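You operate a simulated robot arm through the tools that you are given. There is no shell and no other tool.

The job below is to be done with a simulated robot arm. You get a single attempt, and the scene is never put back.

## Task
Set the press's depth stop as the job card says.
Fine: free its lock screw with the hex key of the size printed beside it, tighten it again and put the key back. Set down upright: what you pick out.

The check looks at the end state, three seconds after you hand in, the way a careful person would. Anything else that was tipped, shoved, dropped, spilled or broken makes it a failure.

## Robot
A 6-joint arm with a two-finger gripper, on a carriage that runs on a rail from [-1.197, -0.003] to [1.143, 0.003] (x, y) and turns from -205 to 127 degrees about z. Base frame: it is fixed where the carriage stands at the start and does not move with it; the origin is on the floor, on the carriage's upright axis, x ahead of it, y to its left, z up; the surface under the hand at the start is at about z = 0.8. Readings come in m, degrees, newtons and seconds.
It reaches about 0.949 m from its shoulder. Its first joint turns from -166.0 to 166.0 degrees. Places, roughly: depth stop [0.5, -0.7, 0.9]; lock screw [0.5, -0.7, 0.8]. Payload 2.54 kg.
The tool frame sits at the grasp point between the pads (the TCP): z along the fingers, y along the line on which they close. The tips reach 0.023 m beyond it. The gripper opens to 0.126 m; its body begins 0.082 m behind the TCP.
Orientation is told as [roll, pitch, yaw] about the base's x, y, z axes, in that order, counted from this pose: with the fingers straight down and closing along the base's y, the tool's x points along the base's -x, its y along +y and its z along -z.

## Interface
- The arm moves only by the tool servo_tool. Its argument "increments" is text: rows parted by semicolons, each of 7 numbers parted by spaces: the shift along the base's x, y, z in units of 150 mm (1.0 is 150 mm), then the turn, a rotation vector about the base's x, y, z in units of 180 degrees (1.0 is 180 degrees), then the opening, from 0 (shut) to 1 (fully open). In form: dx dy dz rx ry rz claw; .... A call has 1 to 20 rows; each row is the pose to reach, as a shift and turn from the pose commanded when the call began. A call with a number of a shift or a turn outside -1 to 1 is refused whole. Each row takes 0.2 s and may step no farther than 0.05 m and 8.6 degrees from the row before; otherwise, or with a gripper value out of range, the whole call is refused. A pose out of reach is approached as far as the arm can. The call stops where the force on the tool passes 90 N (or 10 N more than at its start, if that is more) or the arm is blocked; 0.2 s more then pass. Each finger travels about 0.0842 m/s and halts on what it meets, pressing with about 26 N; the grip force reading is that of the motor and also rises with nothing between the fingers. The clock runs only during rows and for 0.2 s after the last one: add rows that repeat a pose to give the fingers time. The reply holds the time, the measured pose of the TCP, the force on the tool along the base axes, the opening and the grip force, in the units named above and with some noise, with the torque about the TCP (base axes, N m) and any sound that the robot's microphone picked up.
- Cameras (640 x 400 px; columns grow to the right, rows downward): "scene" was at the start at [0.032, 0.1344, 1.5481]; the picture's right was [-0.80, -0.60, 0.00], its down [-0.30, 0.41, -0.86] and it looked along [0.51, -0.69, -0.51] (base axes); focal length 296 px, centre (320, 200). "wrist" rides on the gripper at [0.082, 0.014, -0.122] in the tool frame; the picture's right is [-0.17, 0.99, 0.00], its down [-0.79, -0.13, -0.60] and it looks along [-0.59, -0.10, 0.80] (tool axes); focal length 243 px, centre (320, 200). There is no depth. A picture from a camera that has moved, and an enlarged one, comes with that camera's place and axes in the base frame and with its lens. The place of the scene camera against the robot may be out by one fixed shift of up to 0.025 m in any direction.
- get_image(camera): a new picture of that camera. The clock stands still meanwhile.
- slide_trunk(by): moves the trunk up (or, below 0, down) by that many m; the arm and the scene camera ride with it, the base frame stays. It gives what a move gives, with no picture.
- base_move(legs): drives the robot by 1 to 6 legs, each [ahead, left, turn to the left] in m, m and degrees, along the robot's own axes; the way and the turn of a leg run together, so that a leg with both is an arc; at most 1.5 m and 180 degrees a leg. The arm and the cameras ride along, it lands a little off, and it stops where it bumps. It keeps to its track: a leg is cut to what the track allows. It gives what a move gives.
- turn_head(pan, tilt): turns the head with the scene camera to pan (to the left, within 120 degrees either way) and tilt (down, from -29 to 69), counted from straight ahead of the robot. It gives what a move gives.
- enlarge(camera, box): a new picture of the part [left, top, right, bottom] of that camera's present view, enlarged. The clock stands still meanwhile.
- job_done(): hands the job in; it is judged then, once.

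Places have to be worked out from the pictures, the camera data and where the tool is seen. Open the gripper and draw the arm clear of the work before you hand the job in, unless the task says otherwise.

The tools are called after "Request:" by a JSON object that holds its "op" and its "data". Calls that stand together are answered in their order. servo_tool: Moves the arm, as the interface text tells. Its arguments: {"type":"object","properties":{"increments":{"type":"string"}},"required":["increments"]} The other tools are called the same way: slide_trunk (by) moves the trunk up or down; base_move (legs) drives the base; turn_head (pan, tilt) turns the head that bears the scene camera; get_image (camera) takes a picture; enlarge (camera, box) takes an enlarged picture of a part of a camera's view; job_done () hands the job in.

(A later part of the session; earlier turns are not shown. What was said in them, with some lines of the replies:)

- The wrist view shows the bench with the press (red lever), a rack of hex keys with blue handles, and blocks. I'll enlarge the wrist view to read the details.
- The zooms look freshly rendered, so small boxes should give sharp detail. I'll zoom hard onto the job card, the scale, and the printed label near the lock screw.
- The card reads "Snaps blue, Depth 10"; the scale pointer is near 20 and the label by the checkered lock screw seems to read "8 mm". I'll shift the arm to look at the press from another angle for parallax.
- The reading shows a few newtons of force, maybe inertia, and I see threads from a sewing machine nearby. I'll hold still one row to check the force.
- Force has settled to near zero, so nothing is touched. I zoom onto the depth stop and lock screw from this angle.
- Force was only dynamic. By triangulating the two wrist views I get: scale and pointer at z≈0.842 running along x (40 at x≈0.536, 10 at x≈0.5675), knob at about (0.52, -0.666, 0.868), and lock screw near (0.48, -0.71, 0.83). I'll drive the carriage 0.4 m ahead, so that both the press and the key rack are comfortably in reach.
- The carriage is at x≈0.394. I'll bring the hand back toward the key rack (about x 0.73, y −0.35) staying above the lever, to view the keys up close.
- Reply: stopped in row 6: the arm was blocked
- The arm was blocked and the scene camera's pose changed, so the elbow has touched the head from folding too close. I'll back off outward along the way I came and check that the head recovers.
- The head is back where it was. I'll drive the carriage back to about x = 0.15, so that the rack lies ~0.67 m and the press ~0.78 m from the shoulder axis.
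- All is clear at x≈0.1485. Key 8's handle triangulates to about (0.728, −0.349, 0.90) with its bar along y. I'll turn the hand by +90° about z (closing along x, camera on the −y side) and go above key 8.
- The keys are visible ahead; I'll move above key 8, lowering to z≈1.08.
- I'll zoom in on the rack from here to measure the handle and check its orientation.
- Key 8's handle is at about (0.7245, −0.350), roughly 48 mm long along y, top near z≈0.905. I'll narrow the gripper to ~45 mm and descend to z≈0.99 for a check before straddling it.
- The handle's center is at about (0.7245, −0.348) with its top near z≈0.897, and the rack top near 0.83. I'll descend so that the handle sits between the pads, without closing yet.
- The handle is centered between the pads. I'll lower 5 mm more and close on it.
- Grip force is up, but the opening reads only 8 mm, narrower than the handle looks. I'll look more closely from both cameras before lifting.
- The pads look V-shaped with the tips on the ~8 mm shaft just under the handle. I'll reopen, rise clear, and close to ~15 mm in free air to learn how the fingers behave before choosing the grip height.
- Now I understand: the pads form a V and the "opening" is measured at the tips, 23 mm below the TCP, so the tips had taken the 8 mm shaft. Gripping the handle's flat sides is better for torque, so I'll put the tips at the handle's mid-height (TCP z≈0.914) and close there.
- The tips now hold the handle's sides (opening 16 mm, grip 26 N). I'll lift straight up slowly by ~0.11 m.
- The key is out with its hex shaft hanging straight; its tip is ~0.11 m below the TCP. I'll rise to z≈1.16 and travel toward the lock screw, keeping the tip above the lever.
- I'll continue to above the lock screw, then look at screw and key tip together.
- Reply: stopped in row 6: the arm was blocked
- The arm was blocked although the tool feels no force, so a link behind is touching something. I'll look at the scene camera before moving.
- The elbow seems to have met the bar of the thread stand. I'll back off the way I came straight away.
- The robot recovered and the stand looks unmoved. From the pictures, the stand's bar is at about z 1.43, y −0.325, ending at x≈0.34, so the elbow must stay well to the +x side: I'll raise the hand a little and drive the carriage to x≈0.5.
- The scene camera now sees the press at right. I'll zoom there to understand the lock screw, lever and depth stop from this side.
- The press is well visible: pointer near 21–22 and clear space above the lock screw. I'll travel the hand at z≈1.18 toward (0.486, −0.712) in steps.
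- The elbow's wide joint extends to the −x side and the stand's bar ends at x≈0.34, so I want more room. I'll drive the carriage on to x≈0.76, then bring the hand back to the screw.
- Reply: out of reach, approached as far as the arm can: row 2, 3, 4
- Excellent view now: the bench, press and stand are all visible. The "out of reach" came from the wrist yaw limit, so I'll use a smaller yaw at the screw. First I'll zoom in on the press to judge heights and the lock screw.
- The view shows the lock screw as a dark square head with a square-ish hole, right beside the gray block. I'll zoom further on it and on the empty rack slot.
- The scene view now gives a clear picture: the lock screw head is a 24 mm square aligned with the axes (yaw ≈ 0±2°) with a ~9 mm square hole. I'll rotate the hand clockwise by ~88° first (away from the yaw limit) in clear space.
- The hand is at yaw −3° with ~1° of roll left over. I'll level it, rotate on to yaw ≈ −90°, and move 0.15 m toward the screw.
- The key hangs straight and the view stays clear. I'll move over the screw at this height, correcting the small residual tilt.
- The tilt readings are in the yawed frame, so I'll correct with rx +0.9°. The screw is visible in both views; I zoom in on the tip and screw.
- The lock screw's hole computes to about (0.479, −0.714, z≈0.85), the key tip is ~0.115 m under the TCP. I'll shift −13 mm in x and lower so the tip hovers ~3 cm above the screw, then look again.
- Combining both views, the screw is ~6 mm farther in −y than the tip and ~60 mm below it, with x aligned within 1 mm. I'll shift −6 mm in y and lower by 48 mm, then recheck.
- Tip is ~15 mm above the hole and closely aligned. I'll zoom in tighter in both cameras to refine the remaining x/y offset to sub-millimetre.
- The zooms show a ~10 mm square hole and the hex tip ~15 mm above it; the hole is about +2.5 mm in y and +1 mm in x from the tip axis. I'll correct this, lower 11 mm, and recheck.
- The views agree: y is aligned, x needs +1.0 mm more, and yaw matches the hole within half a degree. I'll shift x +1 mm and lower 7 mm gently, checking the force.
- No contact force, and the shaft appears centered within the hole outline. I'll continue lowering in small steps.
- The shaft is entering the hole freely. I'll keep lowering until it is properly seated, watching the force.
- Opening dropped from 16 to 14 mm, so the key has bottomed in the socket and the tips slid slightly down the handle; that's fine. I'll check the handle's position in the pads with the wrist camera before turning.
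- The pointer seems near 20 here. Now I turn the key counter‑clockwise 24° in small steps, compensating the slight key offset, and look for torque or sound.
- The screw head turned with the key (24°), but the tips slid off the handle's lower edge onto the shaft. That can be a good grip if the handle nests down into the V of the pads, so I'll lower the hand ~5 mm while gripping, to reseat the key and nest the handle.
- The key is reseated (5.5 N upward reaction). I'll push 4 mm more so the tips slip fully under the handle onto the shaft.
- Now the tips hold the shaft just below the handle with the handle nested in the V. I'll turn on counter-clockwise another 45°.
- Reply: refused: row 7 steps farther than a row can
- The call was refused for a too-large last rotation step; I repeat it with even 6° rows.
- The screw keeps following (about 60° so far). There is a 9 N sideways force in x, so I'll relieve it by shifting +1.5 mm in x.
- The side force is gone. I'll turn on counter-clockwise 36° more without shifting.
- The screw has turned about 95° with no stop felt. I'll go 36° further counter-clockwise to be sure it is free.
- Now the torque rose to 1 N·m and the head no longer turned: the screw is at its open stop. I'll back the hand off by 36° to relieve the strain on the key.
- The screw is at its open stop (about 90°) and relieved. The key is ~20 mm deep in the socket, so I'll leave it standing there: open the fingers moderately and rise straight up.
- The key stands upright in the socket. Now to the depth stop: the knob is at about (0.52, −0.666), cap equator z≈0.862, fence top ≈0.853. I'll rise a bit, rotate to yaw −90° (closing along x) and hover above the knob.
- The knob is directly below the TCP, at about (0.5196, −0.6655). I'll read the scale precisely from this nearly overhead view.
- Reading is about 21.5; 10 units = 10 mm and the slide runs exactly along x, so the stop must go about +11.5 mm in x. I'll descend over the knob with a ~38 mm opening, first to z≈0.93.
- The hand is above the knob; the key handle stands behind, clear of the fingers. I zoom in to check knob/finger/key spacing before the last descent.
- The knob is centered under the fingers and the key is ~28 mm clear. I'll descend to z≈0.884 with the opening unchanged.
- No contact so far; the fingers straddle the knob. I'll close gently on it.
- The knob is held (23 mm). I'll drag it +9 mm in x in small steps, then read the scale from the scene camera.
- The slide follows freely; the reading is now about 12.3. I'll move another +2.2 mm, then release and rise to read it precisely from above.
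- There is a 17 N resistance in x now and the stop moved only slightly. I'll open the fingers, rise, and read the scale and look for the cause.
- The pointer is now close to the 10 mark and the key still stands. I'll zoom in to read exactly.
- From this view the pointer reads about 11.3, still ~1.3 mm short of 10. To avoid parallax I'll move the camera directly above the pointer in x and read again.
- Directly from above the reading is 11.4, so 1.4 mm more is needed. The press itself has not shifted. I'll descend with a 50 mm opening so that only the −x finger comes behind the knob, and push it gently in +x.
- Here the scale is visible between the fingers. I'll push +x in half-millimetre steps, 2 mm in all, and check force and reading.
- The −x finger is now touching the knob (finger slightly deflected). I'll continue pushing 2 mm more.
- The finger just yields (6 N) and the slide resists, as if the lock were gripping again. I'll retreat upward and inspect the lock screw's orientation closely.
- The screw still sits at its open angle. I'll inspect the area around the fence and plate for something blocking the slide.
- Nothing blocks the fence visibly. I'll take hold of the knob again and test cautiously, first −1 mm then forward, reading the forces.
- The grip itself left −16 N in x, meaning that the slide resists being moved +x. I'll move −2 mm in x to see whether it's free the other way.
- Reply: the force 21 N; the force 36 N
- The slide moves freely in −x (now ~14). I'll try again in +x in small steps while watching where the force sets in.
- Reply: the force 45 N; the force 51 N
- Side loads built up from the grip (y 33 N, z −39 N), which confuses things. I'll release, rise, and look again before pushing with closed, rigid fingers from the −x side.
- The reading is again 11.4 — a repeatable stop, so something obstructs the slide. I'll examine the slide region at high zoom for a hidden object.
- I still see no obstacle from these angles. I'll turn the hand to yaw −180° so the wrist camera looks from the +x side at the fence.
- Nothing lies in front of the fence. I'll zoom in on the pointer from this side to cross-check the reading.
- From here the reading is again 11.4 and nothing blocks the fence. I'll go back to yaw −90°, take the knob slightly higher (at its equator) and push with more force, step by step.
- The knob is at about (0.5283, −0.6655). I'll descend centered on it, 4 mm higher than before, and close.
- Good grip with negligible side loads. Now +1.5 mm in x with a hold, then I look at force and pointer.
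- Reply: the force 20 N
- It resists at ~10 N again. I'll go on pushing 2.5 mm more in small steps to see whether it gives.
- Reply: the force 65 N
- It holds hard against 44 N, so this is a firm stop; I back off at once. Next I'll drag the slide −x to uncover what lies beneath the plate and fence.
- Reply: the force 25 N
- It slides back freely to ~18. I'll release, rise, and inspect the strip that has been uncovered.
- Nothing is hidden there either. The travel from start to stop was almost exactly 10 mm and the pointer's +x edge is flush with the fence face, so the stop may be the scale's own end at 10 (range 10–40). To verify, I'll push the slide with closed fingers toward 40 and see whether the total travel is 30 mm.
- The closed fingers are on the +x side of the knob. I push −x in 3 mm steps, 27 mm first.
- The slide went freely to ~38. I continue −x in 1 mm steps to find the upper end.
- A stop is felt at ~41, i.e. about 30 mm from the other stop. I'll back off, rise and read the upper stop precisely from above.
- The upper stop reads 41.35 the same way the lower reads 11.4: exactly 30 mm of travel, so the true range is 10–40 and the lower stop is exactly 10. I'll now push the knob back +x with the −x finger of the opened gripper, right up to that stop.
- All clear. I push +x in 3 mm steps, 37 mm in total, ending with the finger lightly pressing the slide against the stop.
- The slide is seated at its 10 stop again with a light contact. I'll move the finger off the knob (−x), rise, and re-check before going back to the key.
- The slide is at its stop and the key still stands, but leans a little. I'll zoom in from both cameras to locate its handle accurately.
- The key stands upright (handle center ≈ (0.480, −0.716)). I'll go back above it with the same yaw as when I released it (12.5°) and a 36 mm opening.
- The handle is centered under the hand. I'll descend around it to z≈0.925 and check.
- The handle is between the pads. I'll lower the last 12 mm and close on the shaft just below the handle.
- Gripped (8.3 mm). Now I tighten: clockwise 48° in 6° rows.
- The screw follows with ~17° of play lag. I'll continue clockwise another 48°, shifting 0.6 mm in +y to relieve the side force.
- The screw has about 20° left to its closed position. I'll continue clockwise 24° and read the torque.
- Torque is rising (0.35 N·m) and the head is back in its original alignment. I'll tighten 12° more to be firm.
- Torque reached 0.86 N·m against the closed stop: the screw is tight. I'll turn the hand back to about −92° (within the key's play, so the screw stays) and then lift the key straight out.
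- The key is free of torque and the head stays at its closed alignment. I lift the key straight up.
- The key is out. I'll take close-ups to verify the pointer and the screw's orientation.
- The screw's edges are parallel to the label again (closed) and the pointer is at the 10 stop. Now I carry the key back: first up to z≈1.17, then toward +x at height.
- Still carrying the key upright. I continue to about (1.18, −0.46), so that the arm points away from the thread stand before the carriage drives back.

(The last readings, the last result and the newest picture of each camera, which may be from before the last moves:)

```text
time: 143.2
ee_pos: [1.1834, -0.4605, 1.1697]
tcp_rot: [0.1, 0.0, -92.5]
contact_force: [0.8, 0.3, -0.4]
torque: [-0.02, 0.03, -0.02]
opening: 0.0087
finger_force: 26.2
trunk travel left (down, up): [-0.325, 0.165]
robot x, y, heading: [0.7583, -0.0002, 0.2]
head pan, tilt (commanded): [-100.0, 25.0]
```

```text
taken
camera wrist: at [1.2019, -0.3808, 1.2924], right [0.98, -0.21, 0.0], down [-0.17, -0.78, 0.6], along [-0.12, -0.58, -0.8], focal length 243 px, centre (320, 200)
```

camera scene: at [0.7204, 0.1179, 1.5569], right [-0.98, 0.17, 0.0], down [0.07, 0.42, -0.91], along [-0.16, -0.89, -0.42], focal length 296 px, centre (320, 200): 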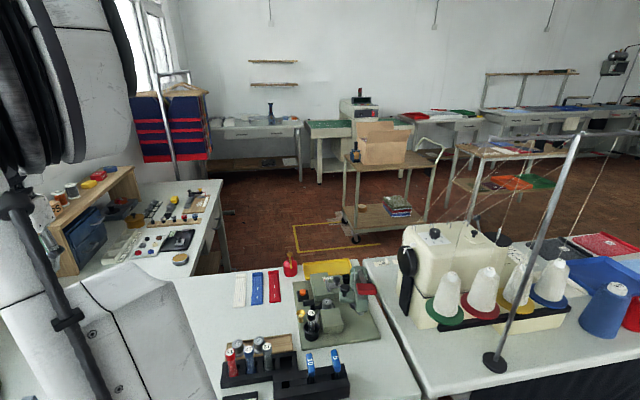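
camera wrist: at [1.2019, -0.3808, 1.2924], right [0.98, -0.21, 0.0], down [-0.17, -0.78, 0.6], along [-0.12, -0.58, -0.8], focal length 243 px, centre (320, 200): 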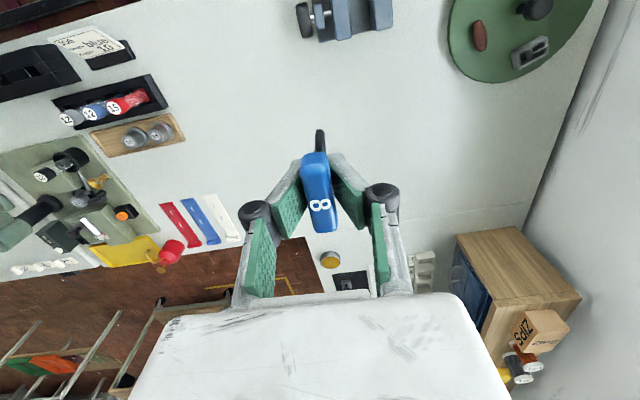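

The way is clear. I drive the carriage back by 0.58 m, so the rack is again ~0.65 m from the shoulder.

Request:
{"op": "base_move", "data": {"legs": [[-0.58, 0, 0]]}}

Request:
{"op": "get_image", "data": {"camera": "scene"}}

Request:
{"op": "get_image", "data": {"camera": "wrist"}}

```text
time: 146.6
ee_pos: [0.6025, -0.4646, 1.1706]
tcp_rot: [0.1, -0.1, -92.8]
contact_force: [-0.2, -0.2, -1.3]
torque: [0.0, 0.0, 0.0]
opening: 0.0081
finger_force: 26.5
trunk travel left (down, up): [-0.325, 0.165]
robot x, y, heading: [0.1797, -0.0002, -0.3]
head pan, tilt (commanded): [-100.0, 25.0]
```

```text
taken
camera scene: at [0.1398, 0.1165, 1.5569], right [-0.98, 0.18, 0.0], down [0.07, 0.42, -0.91], along [-0.16, -0.89, -0.42], focal length 296 px, centre (320, 200)
```

scene: 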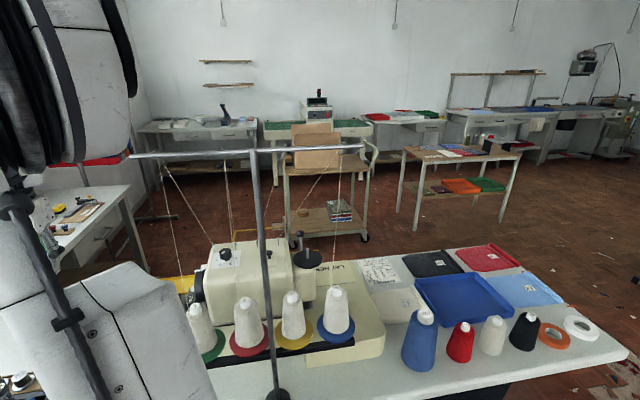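

```text
taken
camera wrist: at [0.6196, -0.3838, 1.2924], right [0.98, -0.21, 0.0], down [-0.17, -0.78, 0.6], along [-0.13, -0.58, -0.8], focal length 243 px, centre (320, 200)
```

wrist: 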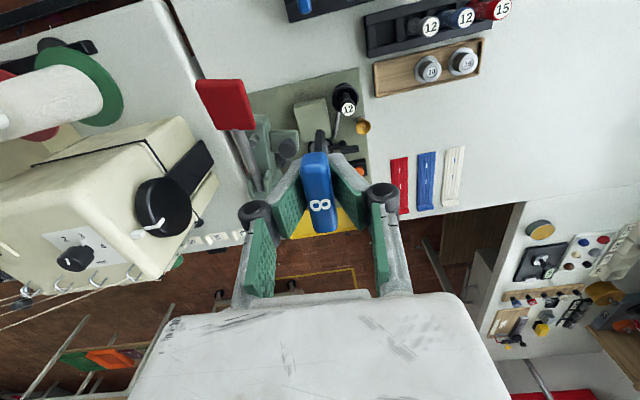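

Back near the rack; the hand still holds the key upright at the right yaw (−92.8°). I'll turn the head back to see the rack and move the hand above the slot of key 8.

Request:
{"op": "servo_tool", "data": {"increments": "0.2 0.2 0 0 0 0 0; 0.4 0.4 0 0 0 0 0; 0.6 0.6 0 0 0 0 0; 0.82 0.78 0 0 0 0 0; 0.82 0.78 0 0 0 0 0; 0.82 0.78 0 0 0 0 0"}}

Request:
{"op": "turn_head", "data": {"pan": -45, "tilt": 35}}

Request:
{"op": "get_image", "data": {"camera": "scene"}}

Request:
{"op": "get_image", "data": {"camera": "wrist"}}

```text
time: 148.0
ee_pos: [0.7254, -0.3472, 1.1706]
tcp_rot: [0.2, 0.0, -92.7]
contact_force: [-0.2, -0.1, -1.1]
torque: [0.01, 0.0, 0.0]
opening: 0.0081
finger_force: 26.3
trunk travel left (down, up): [-0.325, 0.165]
robot x, y, heading: [0.1779, -0.0018, -0.1]
head pan, tilt (commanded): [-100.0, 25.0]
```

```text
time: 149.2
ee_pos: [0.7251, -0.3469, 1.1713]
tcp_rot: [0.1, 0.1, -92.7]
contact_force: [0.2, 0.1, -0.2]
torque: [-0.01, 0.03, 0.0]
opening: 0.0081
finger_force: 26.2
trunk travel left (down, up): [-0.325, 0.165]
robot x, y, heading: [0.1785, 0.0014, 0.0]
head pan, tilt (commanded): [-45.0, 35.0]
```

```text
taken
camera scene: at [0.2182, 0.1447, 1.5411], right [-0.71, -0.71, 0.0], down [-0.4, 0.41, -0.82], along [0.58, -0.58, -0.57], focal length 296 px, centre (320, 200)
```

scene: 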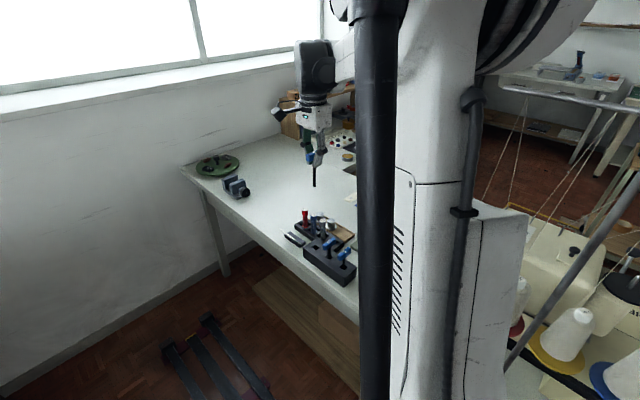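

```text
taken
camera wrist: at [0.7424, -0.2667, 1.2928], right [0.98, -0.21, 0.0], down [-0.17, -0.78, 0.6], along [-0.13, -0.58, -0.8], focal length 243 px, centre (320, 200)
```

wrist: 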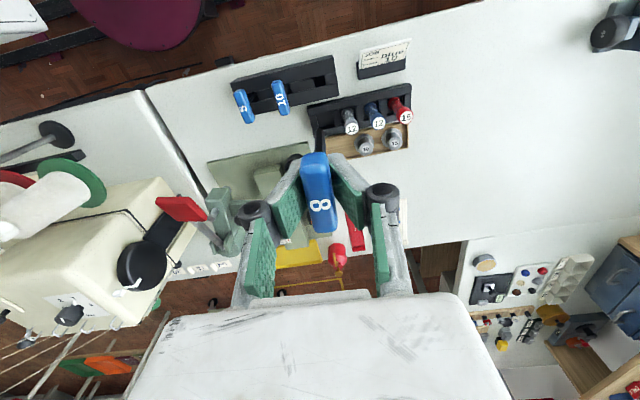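

Both cameras see the rack and the key. I zoom in to locate the empty slot relative to the key tip.

Request:
{"op": "enlarge", "data": {"camera": "wrist", "box": [220, 40, 360, 180]}}

Request:
{"op": "enlarge", "data": {"camera": "scene", "box": [280, 120, 370, 290]}}

```text
2.86 times, centred on (290, 110) of wrist
camera zoom: at [0.7424, -0.2667, 1.2928], right [0.98, -0.21, 0.0], down [-0.17, -0.78, 0.6], along [-0.13, -0.58, -0.8], focal length 693 px, centre (406, 457)
```

zoom: 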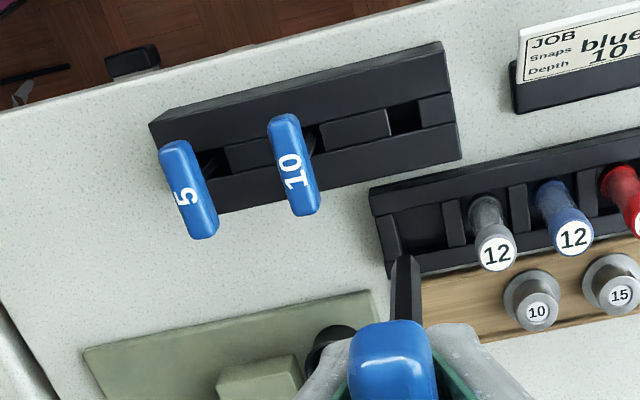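

```text
2.35 times, centred on (325, 205) of scene
camera zoom: at [0.2182, 0.1447, 1.5411], right [-0.71, -0.71, 0.0], down [-0.4, 0.41, -0.82], along [0.58, -0.58, -0.57], focal length 697 px, centre (308, 188)
```

zoom: 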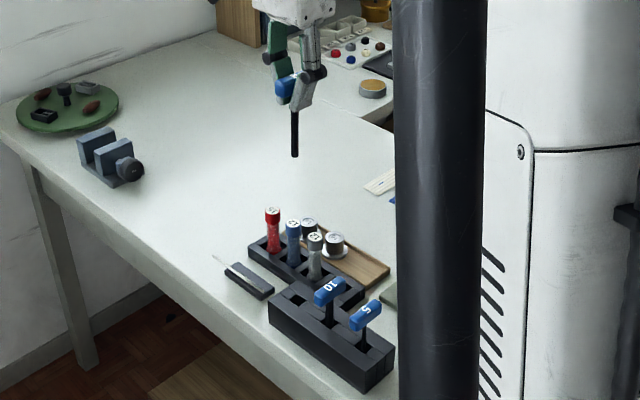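

The slot center computes to about (0.7235, −0.353). I'll shift slightly and lower to z≈0.985 (tip ~5 cm above the rack) for a finer look.

Request:
{"op": "servo_tool", "data": {"increments": "-0.01 -0.04 -0.3 0 0 0 0; -0.01 -0.04 -0.6 0 0 0 0; -0.01 -0.04 -0.9 0 0 0 0; -0.01 -0.04 -1 0 0 0 0"}}

Request:
{"op": "servo_tool", "data": {"increments": "0 0 -0.12 0 0 0 0; 0 0 -0.24 0 0 0 0; 0 0 -0.24 0 0 0 0; 0 0 -0.24 0 0 0 0"}}

Request:
{"op": "enlarge", "data": {"camera": "wrist", "box": [270, 80, 370, 180]}}

Request:
{"op": "enlarge", "data": {"camera": "scene", "box": [280, 190, 360, 270]}}

```text
time: 150.2
ee_pos: [0.7222, -0.3538, 1.0213]
tcp_rot: [0.1, 0.1, -92.7]
contact_force: [-0.4, -0.2, -0.3]
torque: [0.0, 0.0, -0.05]
opening: 0.0081
finger_force: 25.8
trunk travel left (down, up): [-0.325, 0.165]
robot x, y, heading: [0.1782, -0.0021, -0.2]
head pan, tilt (commanded): [-45.0, 35.0]
```

```text
time: 151.2
ee_pos: [0.7231, -0.3525, 0.985]
tcp_rot: [0.1, 0.1, -92.7]
contact_force: [-0.1, -0.1, -1.3]
torque: [0.0, 0.0, 0.05]
opening: 0.0083
finger_force: 26.2
trunk travel left (down, up): [-0.325, 0.165]
robot x, y, heading: [0.1812, 0.002, -0.2]
head pan, tilt (commanded): [-45.0, 35.0]
```

```text
4.00 times, centred on (320, 130) of wrist
camera zoom: at [0.7404, -0.2724, 1.1068], right [0.98, -0.21, 0.0], down [-0.17, -0.78, 0.6], along [-0.13, -0.58, -0.8], focal length 970 px, centre (320, 480)
```

zoom: 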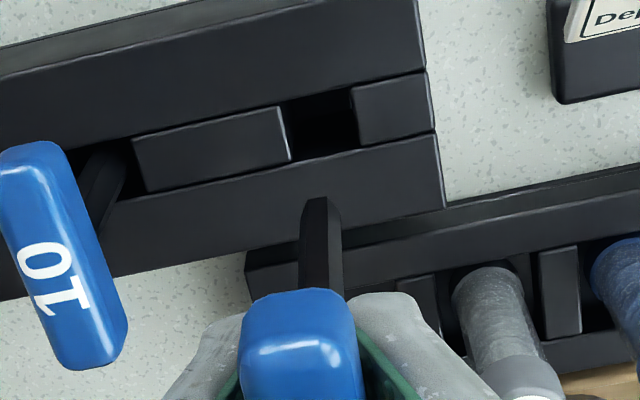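

```text
5.00 times, centred on (320, 230) of scene
camera zoom: at [0.2181, 0.1449, 1.5411], right [-0.71, -0.71, 0.0], down [-0.4, 0.41, -0.82], along [0.58, -0.58, -0.57], focal length 1481 px, centre (320, 50)
```

zoom: 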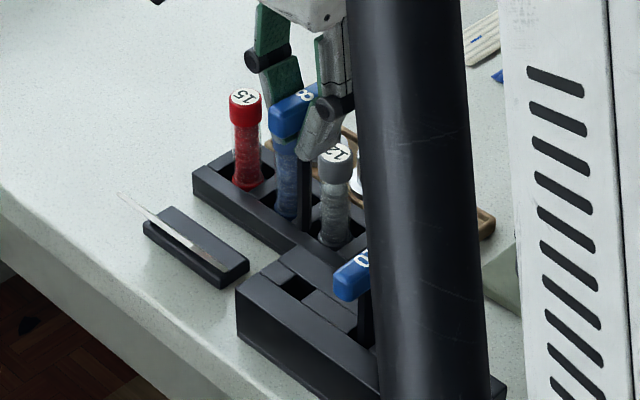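

The slot opening centers at about (0.7227, −0.3535, z≈0.83). I'll zoom in on the tip to measure its position in the tool frame with this grip.

Request:
{"op": "enlarge", "data": {"camera": "wrist", "box": [300, 95, 345, 140]}}

Request:
{"op": "enlarge", "data": {"camera": "scene", "box": [300, 205, 340, 255]}}

```text
8.89 times, centred on (322, 118) of wrist
camera zoom: at [0.7404, -0.2724, 1.1068], right [0.98, -0.21, 0.0], down [-0.17, -0.78, 0.6], along [-0.13, -0.58, -0.8], focal length 2157 px, centre (298, 933)
```

zoom: 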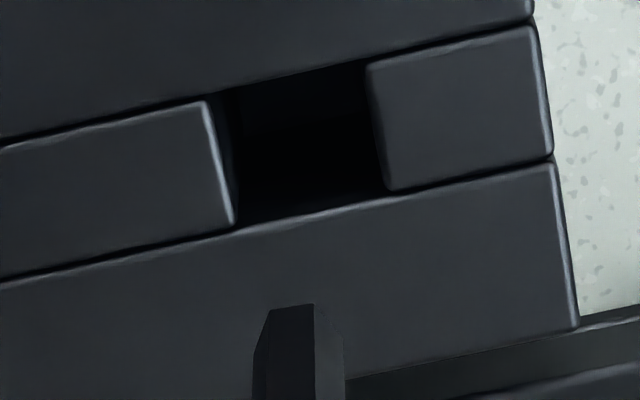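

```text
8.00 times, centred on (320, 230) of scene
camera zoom: at [0.2181, 0.1449, 1.5411], right [-0.71, -0.71, 0.0], down [-0.4, 0.41, -0.82], along [0.58, -0.58, -0.57], focal length 2370 px, centre (320, -40)
```

zoom: 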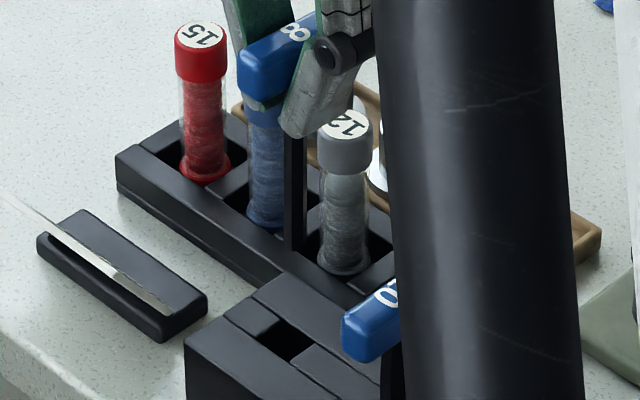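

The hole is about 17×16 mm and the tip is within ~1.5 mm of its center line. I'll correct by +1.2 mm in x and y, and lower so the tip is just above the rack.

Request:
{"op": "servo_tool", "data": {"increments": "0.008 0.008 -0.1 0 0 0 0; 0.008 0.008 -0.2 0 0 0 0; 0.008 0.008 -0.3 0 0 0 0; 0.008 0.008 -0.36 0 0 0 0; 0.008 0.008 -0.36 0 0 0 0"}}

Request:
{"op": "enlarge", "data": {"camera": "wrist", "box": [290, 95, 355, 160]}}

Request:
{"op": "enlarge", "data": {"camera": "scene", "box": [290, 205, 345, 270]}}

```text
time: 152.4
ee_pos: [0.7248, -0.3528, 0.9306]
tcp_rot: [0.1, 0.0, -92.7]
contact_force: [0.4, 2.8, -1.3]
torque: [0.21, 0.0, 0.0]
opening: 0.0082
finger_force: 26.1
trunk travel left (down, up): [-0.325, 0.165]
robot x, y, heading: [0.1769, 0.0008, -0.2]
head pan, tilt (commanded): [-45.0, 35.0]
```

```text
6.15 times, centred on (322, 128) of wrist
camera zoom: at [0.742, -0.2717, 1.0525], right [0.98, -0.21, 0.0], down [-0.17, -0.78, 0.6], along [-0.13, -0.58, -0.8], focal length 1493 px, centre (305, 646)
```

zoom: 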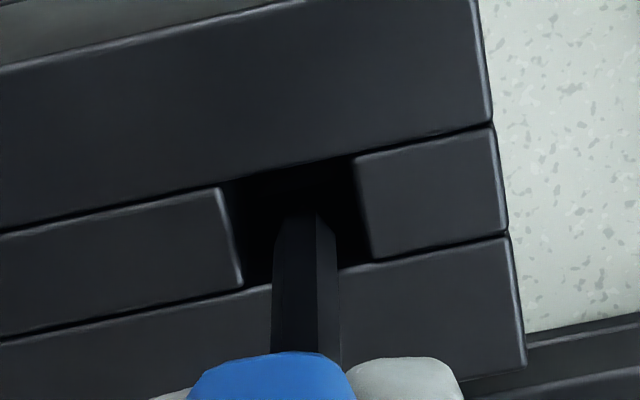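

```text
6.15 times, centred on (318, 238) of scene
camera zoom: at [0.2182, 0.145, 1.5411], right [-0.71, -0.71, 0.0], down [-0.4, 0.41, -0.82], along [0.58, -0.58, -0.57], focal length 1823 px, centre (335, -31)
```

zoom: 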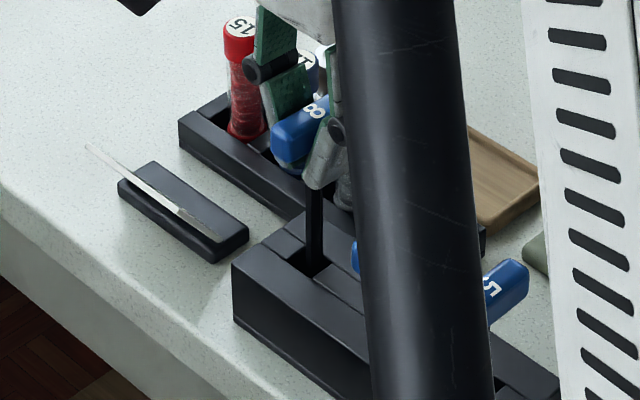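

A light 2.8 N contact in y shows that the tip grazes the −y rail; I'll shift +3 mm in y and go on lowering gently.

Request:
{"op": "servo_tool", "data": {"increments": "0 0.01 0 0 0 0 0; 0 0.02 0 0 0 0 0; 0 0.02 -0.03 0 0 0 0; 0 0.02 -0.06 0 0 0 0; 0 0.02 -0.06 0 0 0 0"}}

Request:
{"op": "enlarge", "data": {"camera": "wrist", "box": [290, 95, 355, 160]}}

Request:
{"op": "enlarge", "data": {"camera": "scene", "box": [290, 205, 345, 270]}}

```text
time: 153.6
ee_pos: [0.7247, -0.3499, 0.9225]
tcp_rot: [0.2, 0.0, -92.8]
contact_force: [0.1, -0.6, 0.5]
torque: [-0.02, 0.01, 0.04]
opening: 0.0082
finger_force: 26.4
trunk travel left (down, up): [-0.325, 0.165]
robot x, y, heading: [0.179, 0.0034, -0.1]
head pan, tilt (commanded): [-45.0, 35.0]
```

```text
6.15 times, centred on (322, 128) of wrist
camera zoom: at [0.7423, -0.2688, 1.0438], right [0.98, -0.21, 0.0], down [-0.17, -0.78, 0.6], along [-0.13, -0.58, -0.8], focal length 1493 px, centre (305, 646)
```

zoom: 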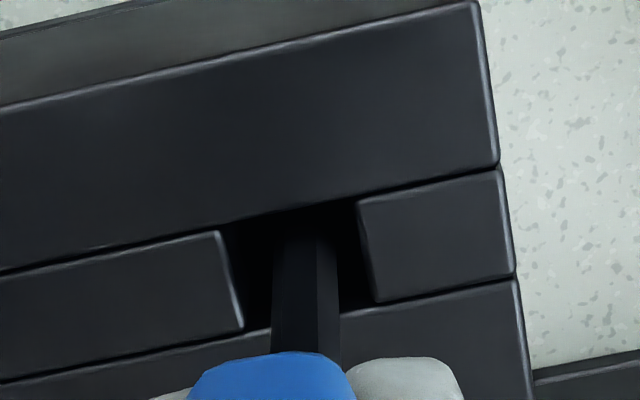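

```text
6.15 times, centred on (318, 238) of scene
camera zoom: at [0.2182, 0.1448, 1.5411], right [-0.71, -0.71, 0.0], down [-0.4, 0.41, -0.82], along [0.58, -0.58, -0.57], focal length 1823 px, centre (335, -31)
```

zoom: 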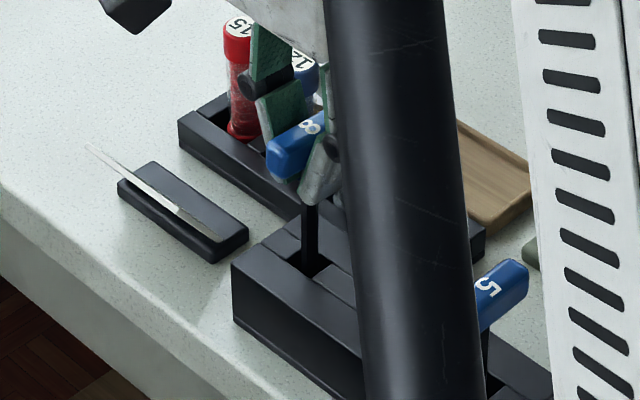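

The shaft is in the hole without contact. I continue down 25 mm.

Request:
{"op": "servo_tool", "data": {"increments": "0 0 -0.03 0 0 0 0; 0 0 -0.06 0 0 0 0; 0 0 -0.09 0 0 0 0; 0 0 -0.12 0 0 0 0; 0 0 -0.15 0 0 0 0; 0 0 -0.167 0 0 0 0; 0 0 -0.167 0 0 0 0"}}

Request:
{"op": "enlarge", "data": {"camera": "wrist", "box": [250, 90, 390, 230]}}

Request:
{"op": "enlarge", "data": {"camera": "scene", "box": [290, 205, 345, 270]}}

```text
time: 155.2
ee_pos: [0.7238, -0.3485, 0.8962]
tcp_rot: [0.1, 0.0, -92.8]
contact_force: [0.9, -1.0, 8.0]
torque: [-0.1, -0.06, -0.03]
opening: 0.0083
finger_force: 26.3
trunk travel left (down, up): [-0.325, 0.165]
robot x, y, heading: [0.1767, 0.0006, 0.2]
head pan, tilt (commanded): [-45.0, 35.0]
```

```text
2.86 times, centred on (320, 160) of wrist
camera zoom: at [0.7422, -0.2685, 1.0185], right [0.98, -0.21, 0.0], down [-0.17, -0.78, 0.6], along [-0.13, -0.58, -0.8], focal length 693 px, centre (320, 314)
```

zoom: 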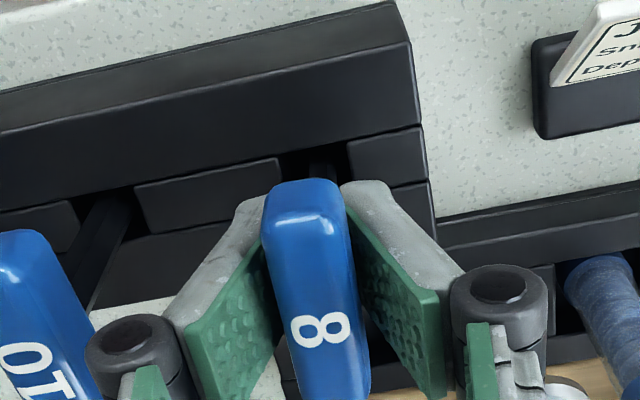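

```text
6.15 times, centred on (318, 238) of scene
camera zoom: at [0.2178, 0.145, 1.5412], right [-0.71, -0.71, 0.0], down [-0.4, 0.41, -0.82], along [0.58, -0.58, -0.57], focal length 1823 px, centre (335, -31)
```

zoom: 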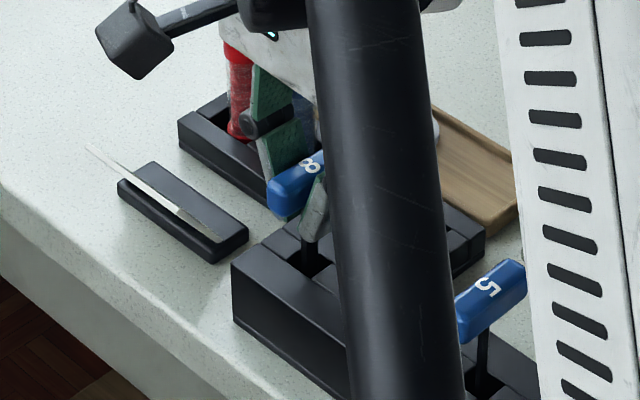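

It is bottomed (8 N). I'll ease up 0.8 mm, then open the fingers slowly so that the key stays upright.

Request:
{"op": "servo_tool", "data": {"increments": "0 0 0.005 0 0 0 0; 0 0 0.005 0 0 0 0.08; 0 0 0.005 0 0 0 0.1; 0 0 0.005 0 0 0 0.12; 0 0 0.005 0 0 0 0.14; 0 0 0.005 0 0 0 0.17; 0 0 0.005 0 0 0 0.2; 0 0 0.005 0 0 0 0.2"}}

Request:
{"op": "enlarge", "data": {"camera": "wrist", "box": [250, 90, 390, 230]}}

Request:
{"op": "enlarge", "data": {"camera": "scene", "box": [290, 205, 345, 270]}}

```text
time: 157.0
ee_pos: [0.7245, -0.3485, 0.8968]
tcp_rot: [0.1, 0.0, -92.7]
contact_force: [-0.6, -0.6, 0.3]
torque: [-0.01, 0.02, -0.01]
opening: 0.0251
finger_force: 0.1
trunk travel left (down, up): [-0.325, 0.165]
robot x, y, heading: [0.1809, 0.002, 0.2]
head pan, tilt (commanded): [-45.0, 35.0]
```

```text
2.86 times, centred on (320, 160) of wrist
camera zoom: at [0.7424, -0.2684, 1.0189], right [0.98, -0.21, 0.0], down [-0.17, -0.78, 0.6], along [-0.13, -0.58, -0.8], focal length 693 px, centre (320, 314)
```

zoom: 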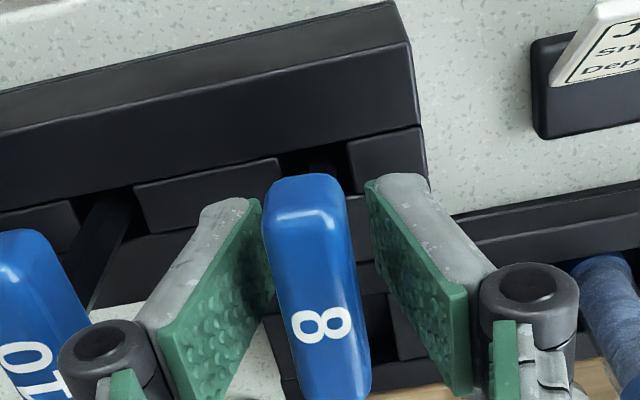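

```text
6.15 times, centred on (318, 238) of scene
camera zoom: at [0.2182, 0.1448, 1.5411], right [-0.71, -0.71, 0.0], down [-0.4, 0.41, -0.82], along [0.58, -0.58, -0.57], focal length 1823 px, centre (335, -31)
```

zoom: 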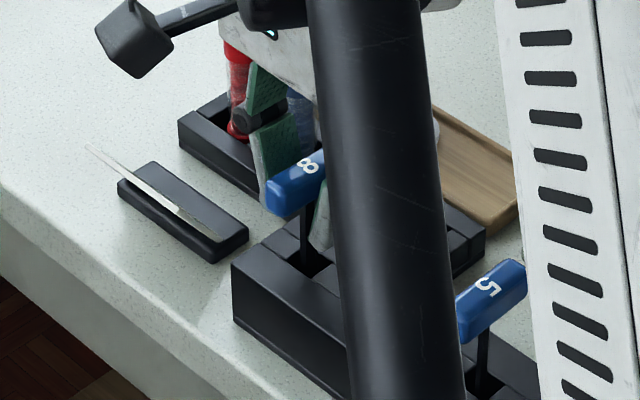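

The key stands by itself, free of the pads. I open a touch more and rise straight up.

Request:
{"op": "servo_tool", "data": {"increments": "0 0 0 0 0 0 0.23; 0 0 0.02 0 0 0 0.23; 0 0 0.06 0 0 0 0.23; 0 0 0.12 0 0 0 0.23; 0 0 0.2 0 0 0 0.23; 0 0 0.35 0 0 0 0.23; 0 0 0.6 0 0 0 0.23; 0 0 0.9 0 0 0 0.23; 0 0 1 0 0 0 0.23; 0 0 1 0 0 0 0.23"}}

Request:
{"op": "get_image", "data": {"camera": "wrist"}}

Request:
{"op": "enlarge", "data": {"camera": "wrist", "box": [230, 60, 370, 200]}}

Request:
{"op": "enlarge", "data": {"camera": "scene", "box": [280, 200, 360, 290]}}

```text
time: 159.2
ee_pos: [0.7241, -0.3495, 1.0472]
tcp_rot: [0.1, -0.1, -92.7]
contact_force: [0.6, 0.2, 0.6]
torque: [0.0, 0.01, 0.0]
opening: 0.0289
finger_force: 0.0
trunk travel left (down, up): [-0.325, 0.165]
robot x, y, heading: [0.1766, 0.0007, -0.1]
head pan, tilt (commanded): [-45.0, 35.0]
```

```text
taken
camera wrist: at [0.7422, -0.269, 1.1692], right [0.98, -0.21, 0.0], down [-0.17, -0.78, 0.6], along [-0.13, -0.58, -0.8], focal length 243 px, centre (320, 200)
```

wrist: 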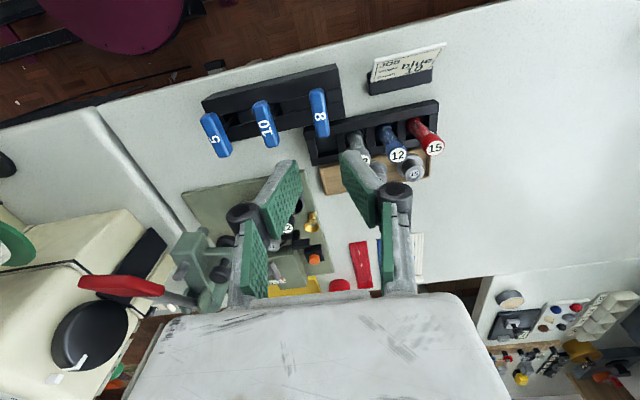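

```text
2.86 times, centred on (300, 130) of wrist
camera zoom: at [0.7422, -0.269, 1.1692], right [0.98, -0.21, 0.0], down [-0.17, -0.78, 0.6], along [-0.13, -0.58, -0.8], focal length 693 px, centre (377, 400)
```

zoom: 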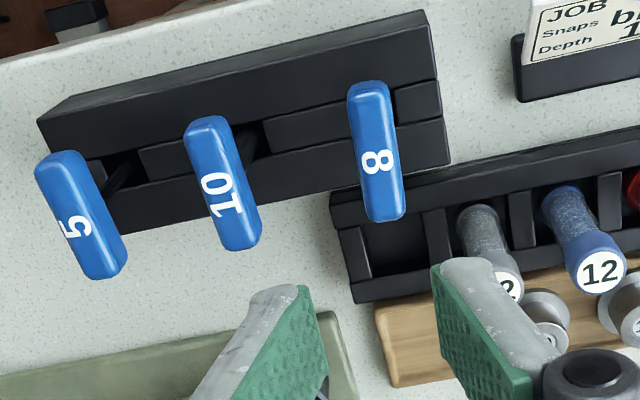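

```text
4.44 times, centred on (320, 245) of scene
camera zoom: at [0.2182, 0.1448, 1.5411], right [-0.71, -0.71, 0.0], down [-0.4, 0.41, -0.82], along [0.58, -0.58, -0.57], focal length 1316 px, centre (320, 0)
```

zoom: 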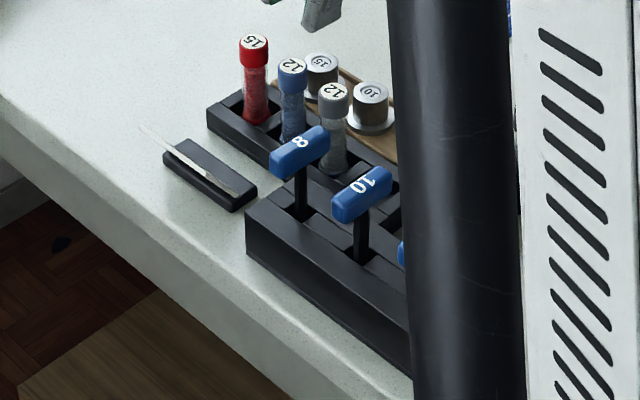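

Key 8 stands back in its slot, upright, with the others undisturbed. I'll raise the arm clear and open the gripper fully.

Request:
{"op": "servo_tool", "data": {"increments": "0 0 0.3 0 0 0 0.23; 0 0 0.6 0 0 0 0.4; 0 0 0.9 0 0 0 0.7; 0 0 1 0 0 0 1; 0 0 1 0 0 0 1; 0 0 1 0 0 0 1; 0 0 1 0 0 0 1"}}

Request:
{"op": "get_image", "data": {"camera": "wrist"}}

Request:
{"op": "get_image", "data": {"camera": "scene"}}

Request:
{"op": "enlarge", "data": {"camera": "wrist", "box": [180, 60, 320, 300]}}

```text
time: 160.8
ee_pos: [0.7245, -0.35, 1.1972]
tcp_rot: [0.1, 0.0, -92.8]
contact_force: [0.4, -0.9, -0.6]
torque: [0.0, 0.02, -0.01]
opening: 0.1262
finger_force: 0.0
trunk travel left (down, up): [-0.325, 0.165]
robot x, y, heading: [0.182, 0.0001, -0.2]
head pan, tilt (commanded): [-45.0, 35.0]
```

```text
taken
camera wrist: at [0.7416, -0.2688, 1.3195], right [0.98, -0.21, 0.0], down [-0.17, -0.78, 0.6], along [-0.13, -0.58, -0.8], focal length 243 px, centre (320, 200)
```

wrist: 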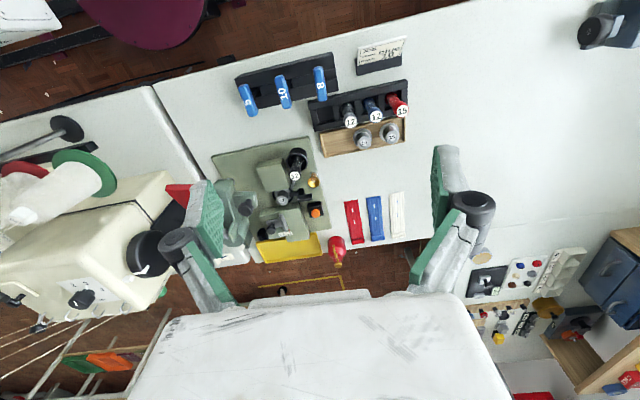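

```text
taken
camera scene: at [0.2182, 0.1448, 1.5411], right [-0.71, -0.71, 0.0], down [-0.4, 0.41, -0.82], along [0.58, -0.58, -0.57], focal length 296 px, centre (320, 200)
```

scene: 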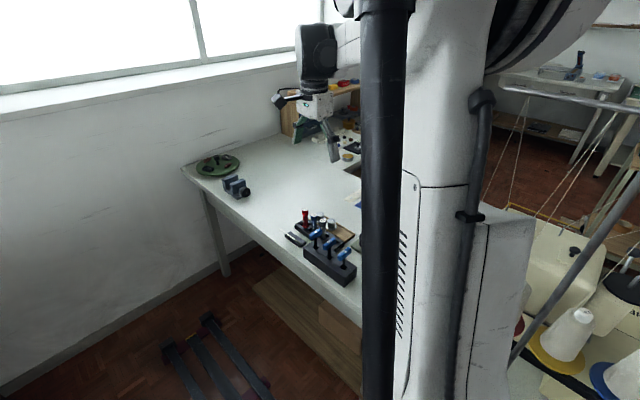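

```text
1.67 times, centred on (250, 180) of wrist
camera zoom: at [0.7416, -0.2688, 1.3195], right [0.98, -0.21, 0.0], down [-0.17, -0.78, 0.6], along [-0.13, -0.58, -0.8], focal length 404 px, centre (437, 233)
```

zoom: 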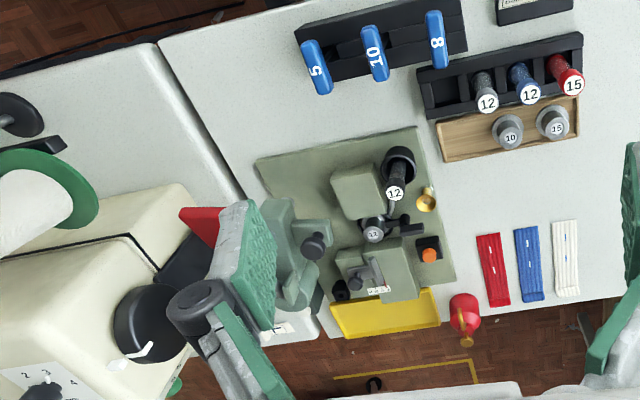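

Everything is in place. One last zoom on the scale and lock screw from here before handing in.

Request:
{"op": "enlarge", "data": {"camera": "wrist", "box": [255, 205, 325, 255]}}

Request:
{"op": "enlarge", "data": {"camera": "scene", "box": [480, 60, 640, 400]}}

```text
8.00 times, centred on (290, 230) of wrist
camera zoom: at [0.7416, -0.2688, 1.3195], right [0.98, -0.21, 0.0], down [-0.17, -0.78, 0.6], along [-0.13, -0.58, -0.8], focal length 1941 px, centre (560, -40)
```

zoom: 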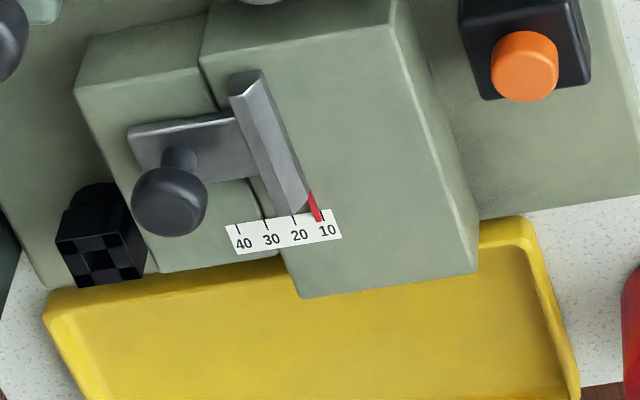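

```text
1.18 times, centred on (560, 230) of scene
camera zoom: at [0.2182, 0.1448, 1.5411], right [-0.71, -0.71, 0.0], down [-0.4, 0.41, -0.82], along [0.58, -0.58, -0.57], focal length 348 px, centre (38, 165)
```

zoom: 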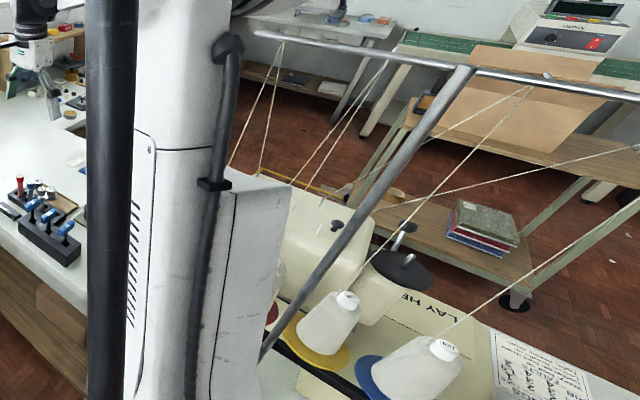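

The pointer is at the 10 stop, the lock screw is back at its closed alignment, and key 8 is in its slot. The gripper is open, the arm is clear, and nothing else looks disturbed, so I'm handing the job in.

Request:
{"op": "job_done", "data": {}}

```text
The job is handed in.
```

I set the depth stop to 10 as the job card says, tightened its lock screw again and put the 8 mm key back. The job is handed in, but I haven't seen the verdict.

- **Depth stop:** it sits against its lower end stop. Read straight off the scale, the middle of the pointer shows about 11.4. I take the true setting as 10 because the slide's full travel measured 30 mm, matching a 10–40 range, and the upper end stop read about 41.4, the same offset. If that offset isn't real, the setting is about 1.4 mm off and the slide could not go further.
- **Lock screw:** I freed it to its open stop, then tightened it clockwise until the torque reached about 0.86 N·m. Its edges line up with the "8 mm" label again, as at the start.
- **Key:** the 8 mm key stands upright in its own slot. The 5 and 10 keys look undisturbed.
- **Contacts along the way:** the elbow touched the robot's own head once and, I think, the bar of the thread stand once. I backed off both times; the stand and its cones look unmoved. While finding the stop's limit I pushed the slide with about 44 N, and the press did not appear to shift.

The gripper is open and the arm is raised clear of the bench.
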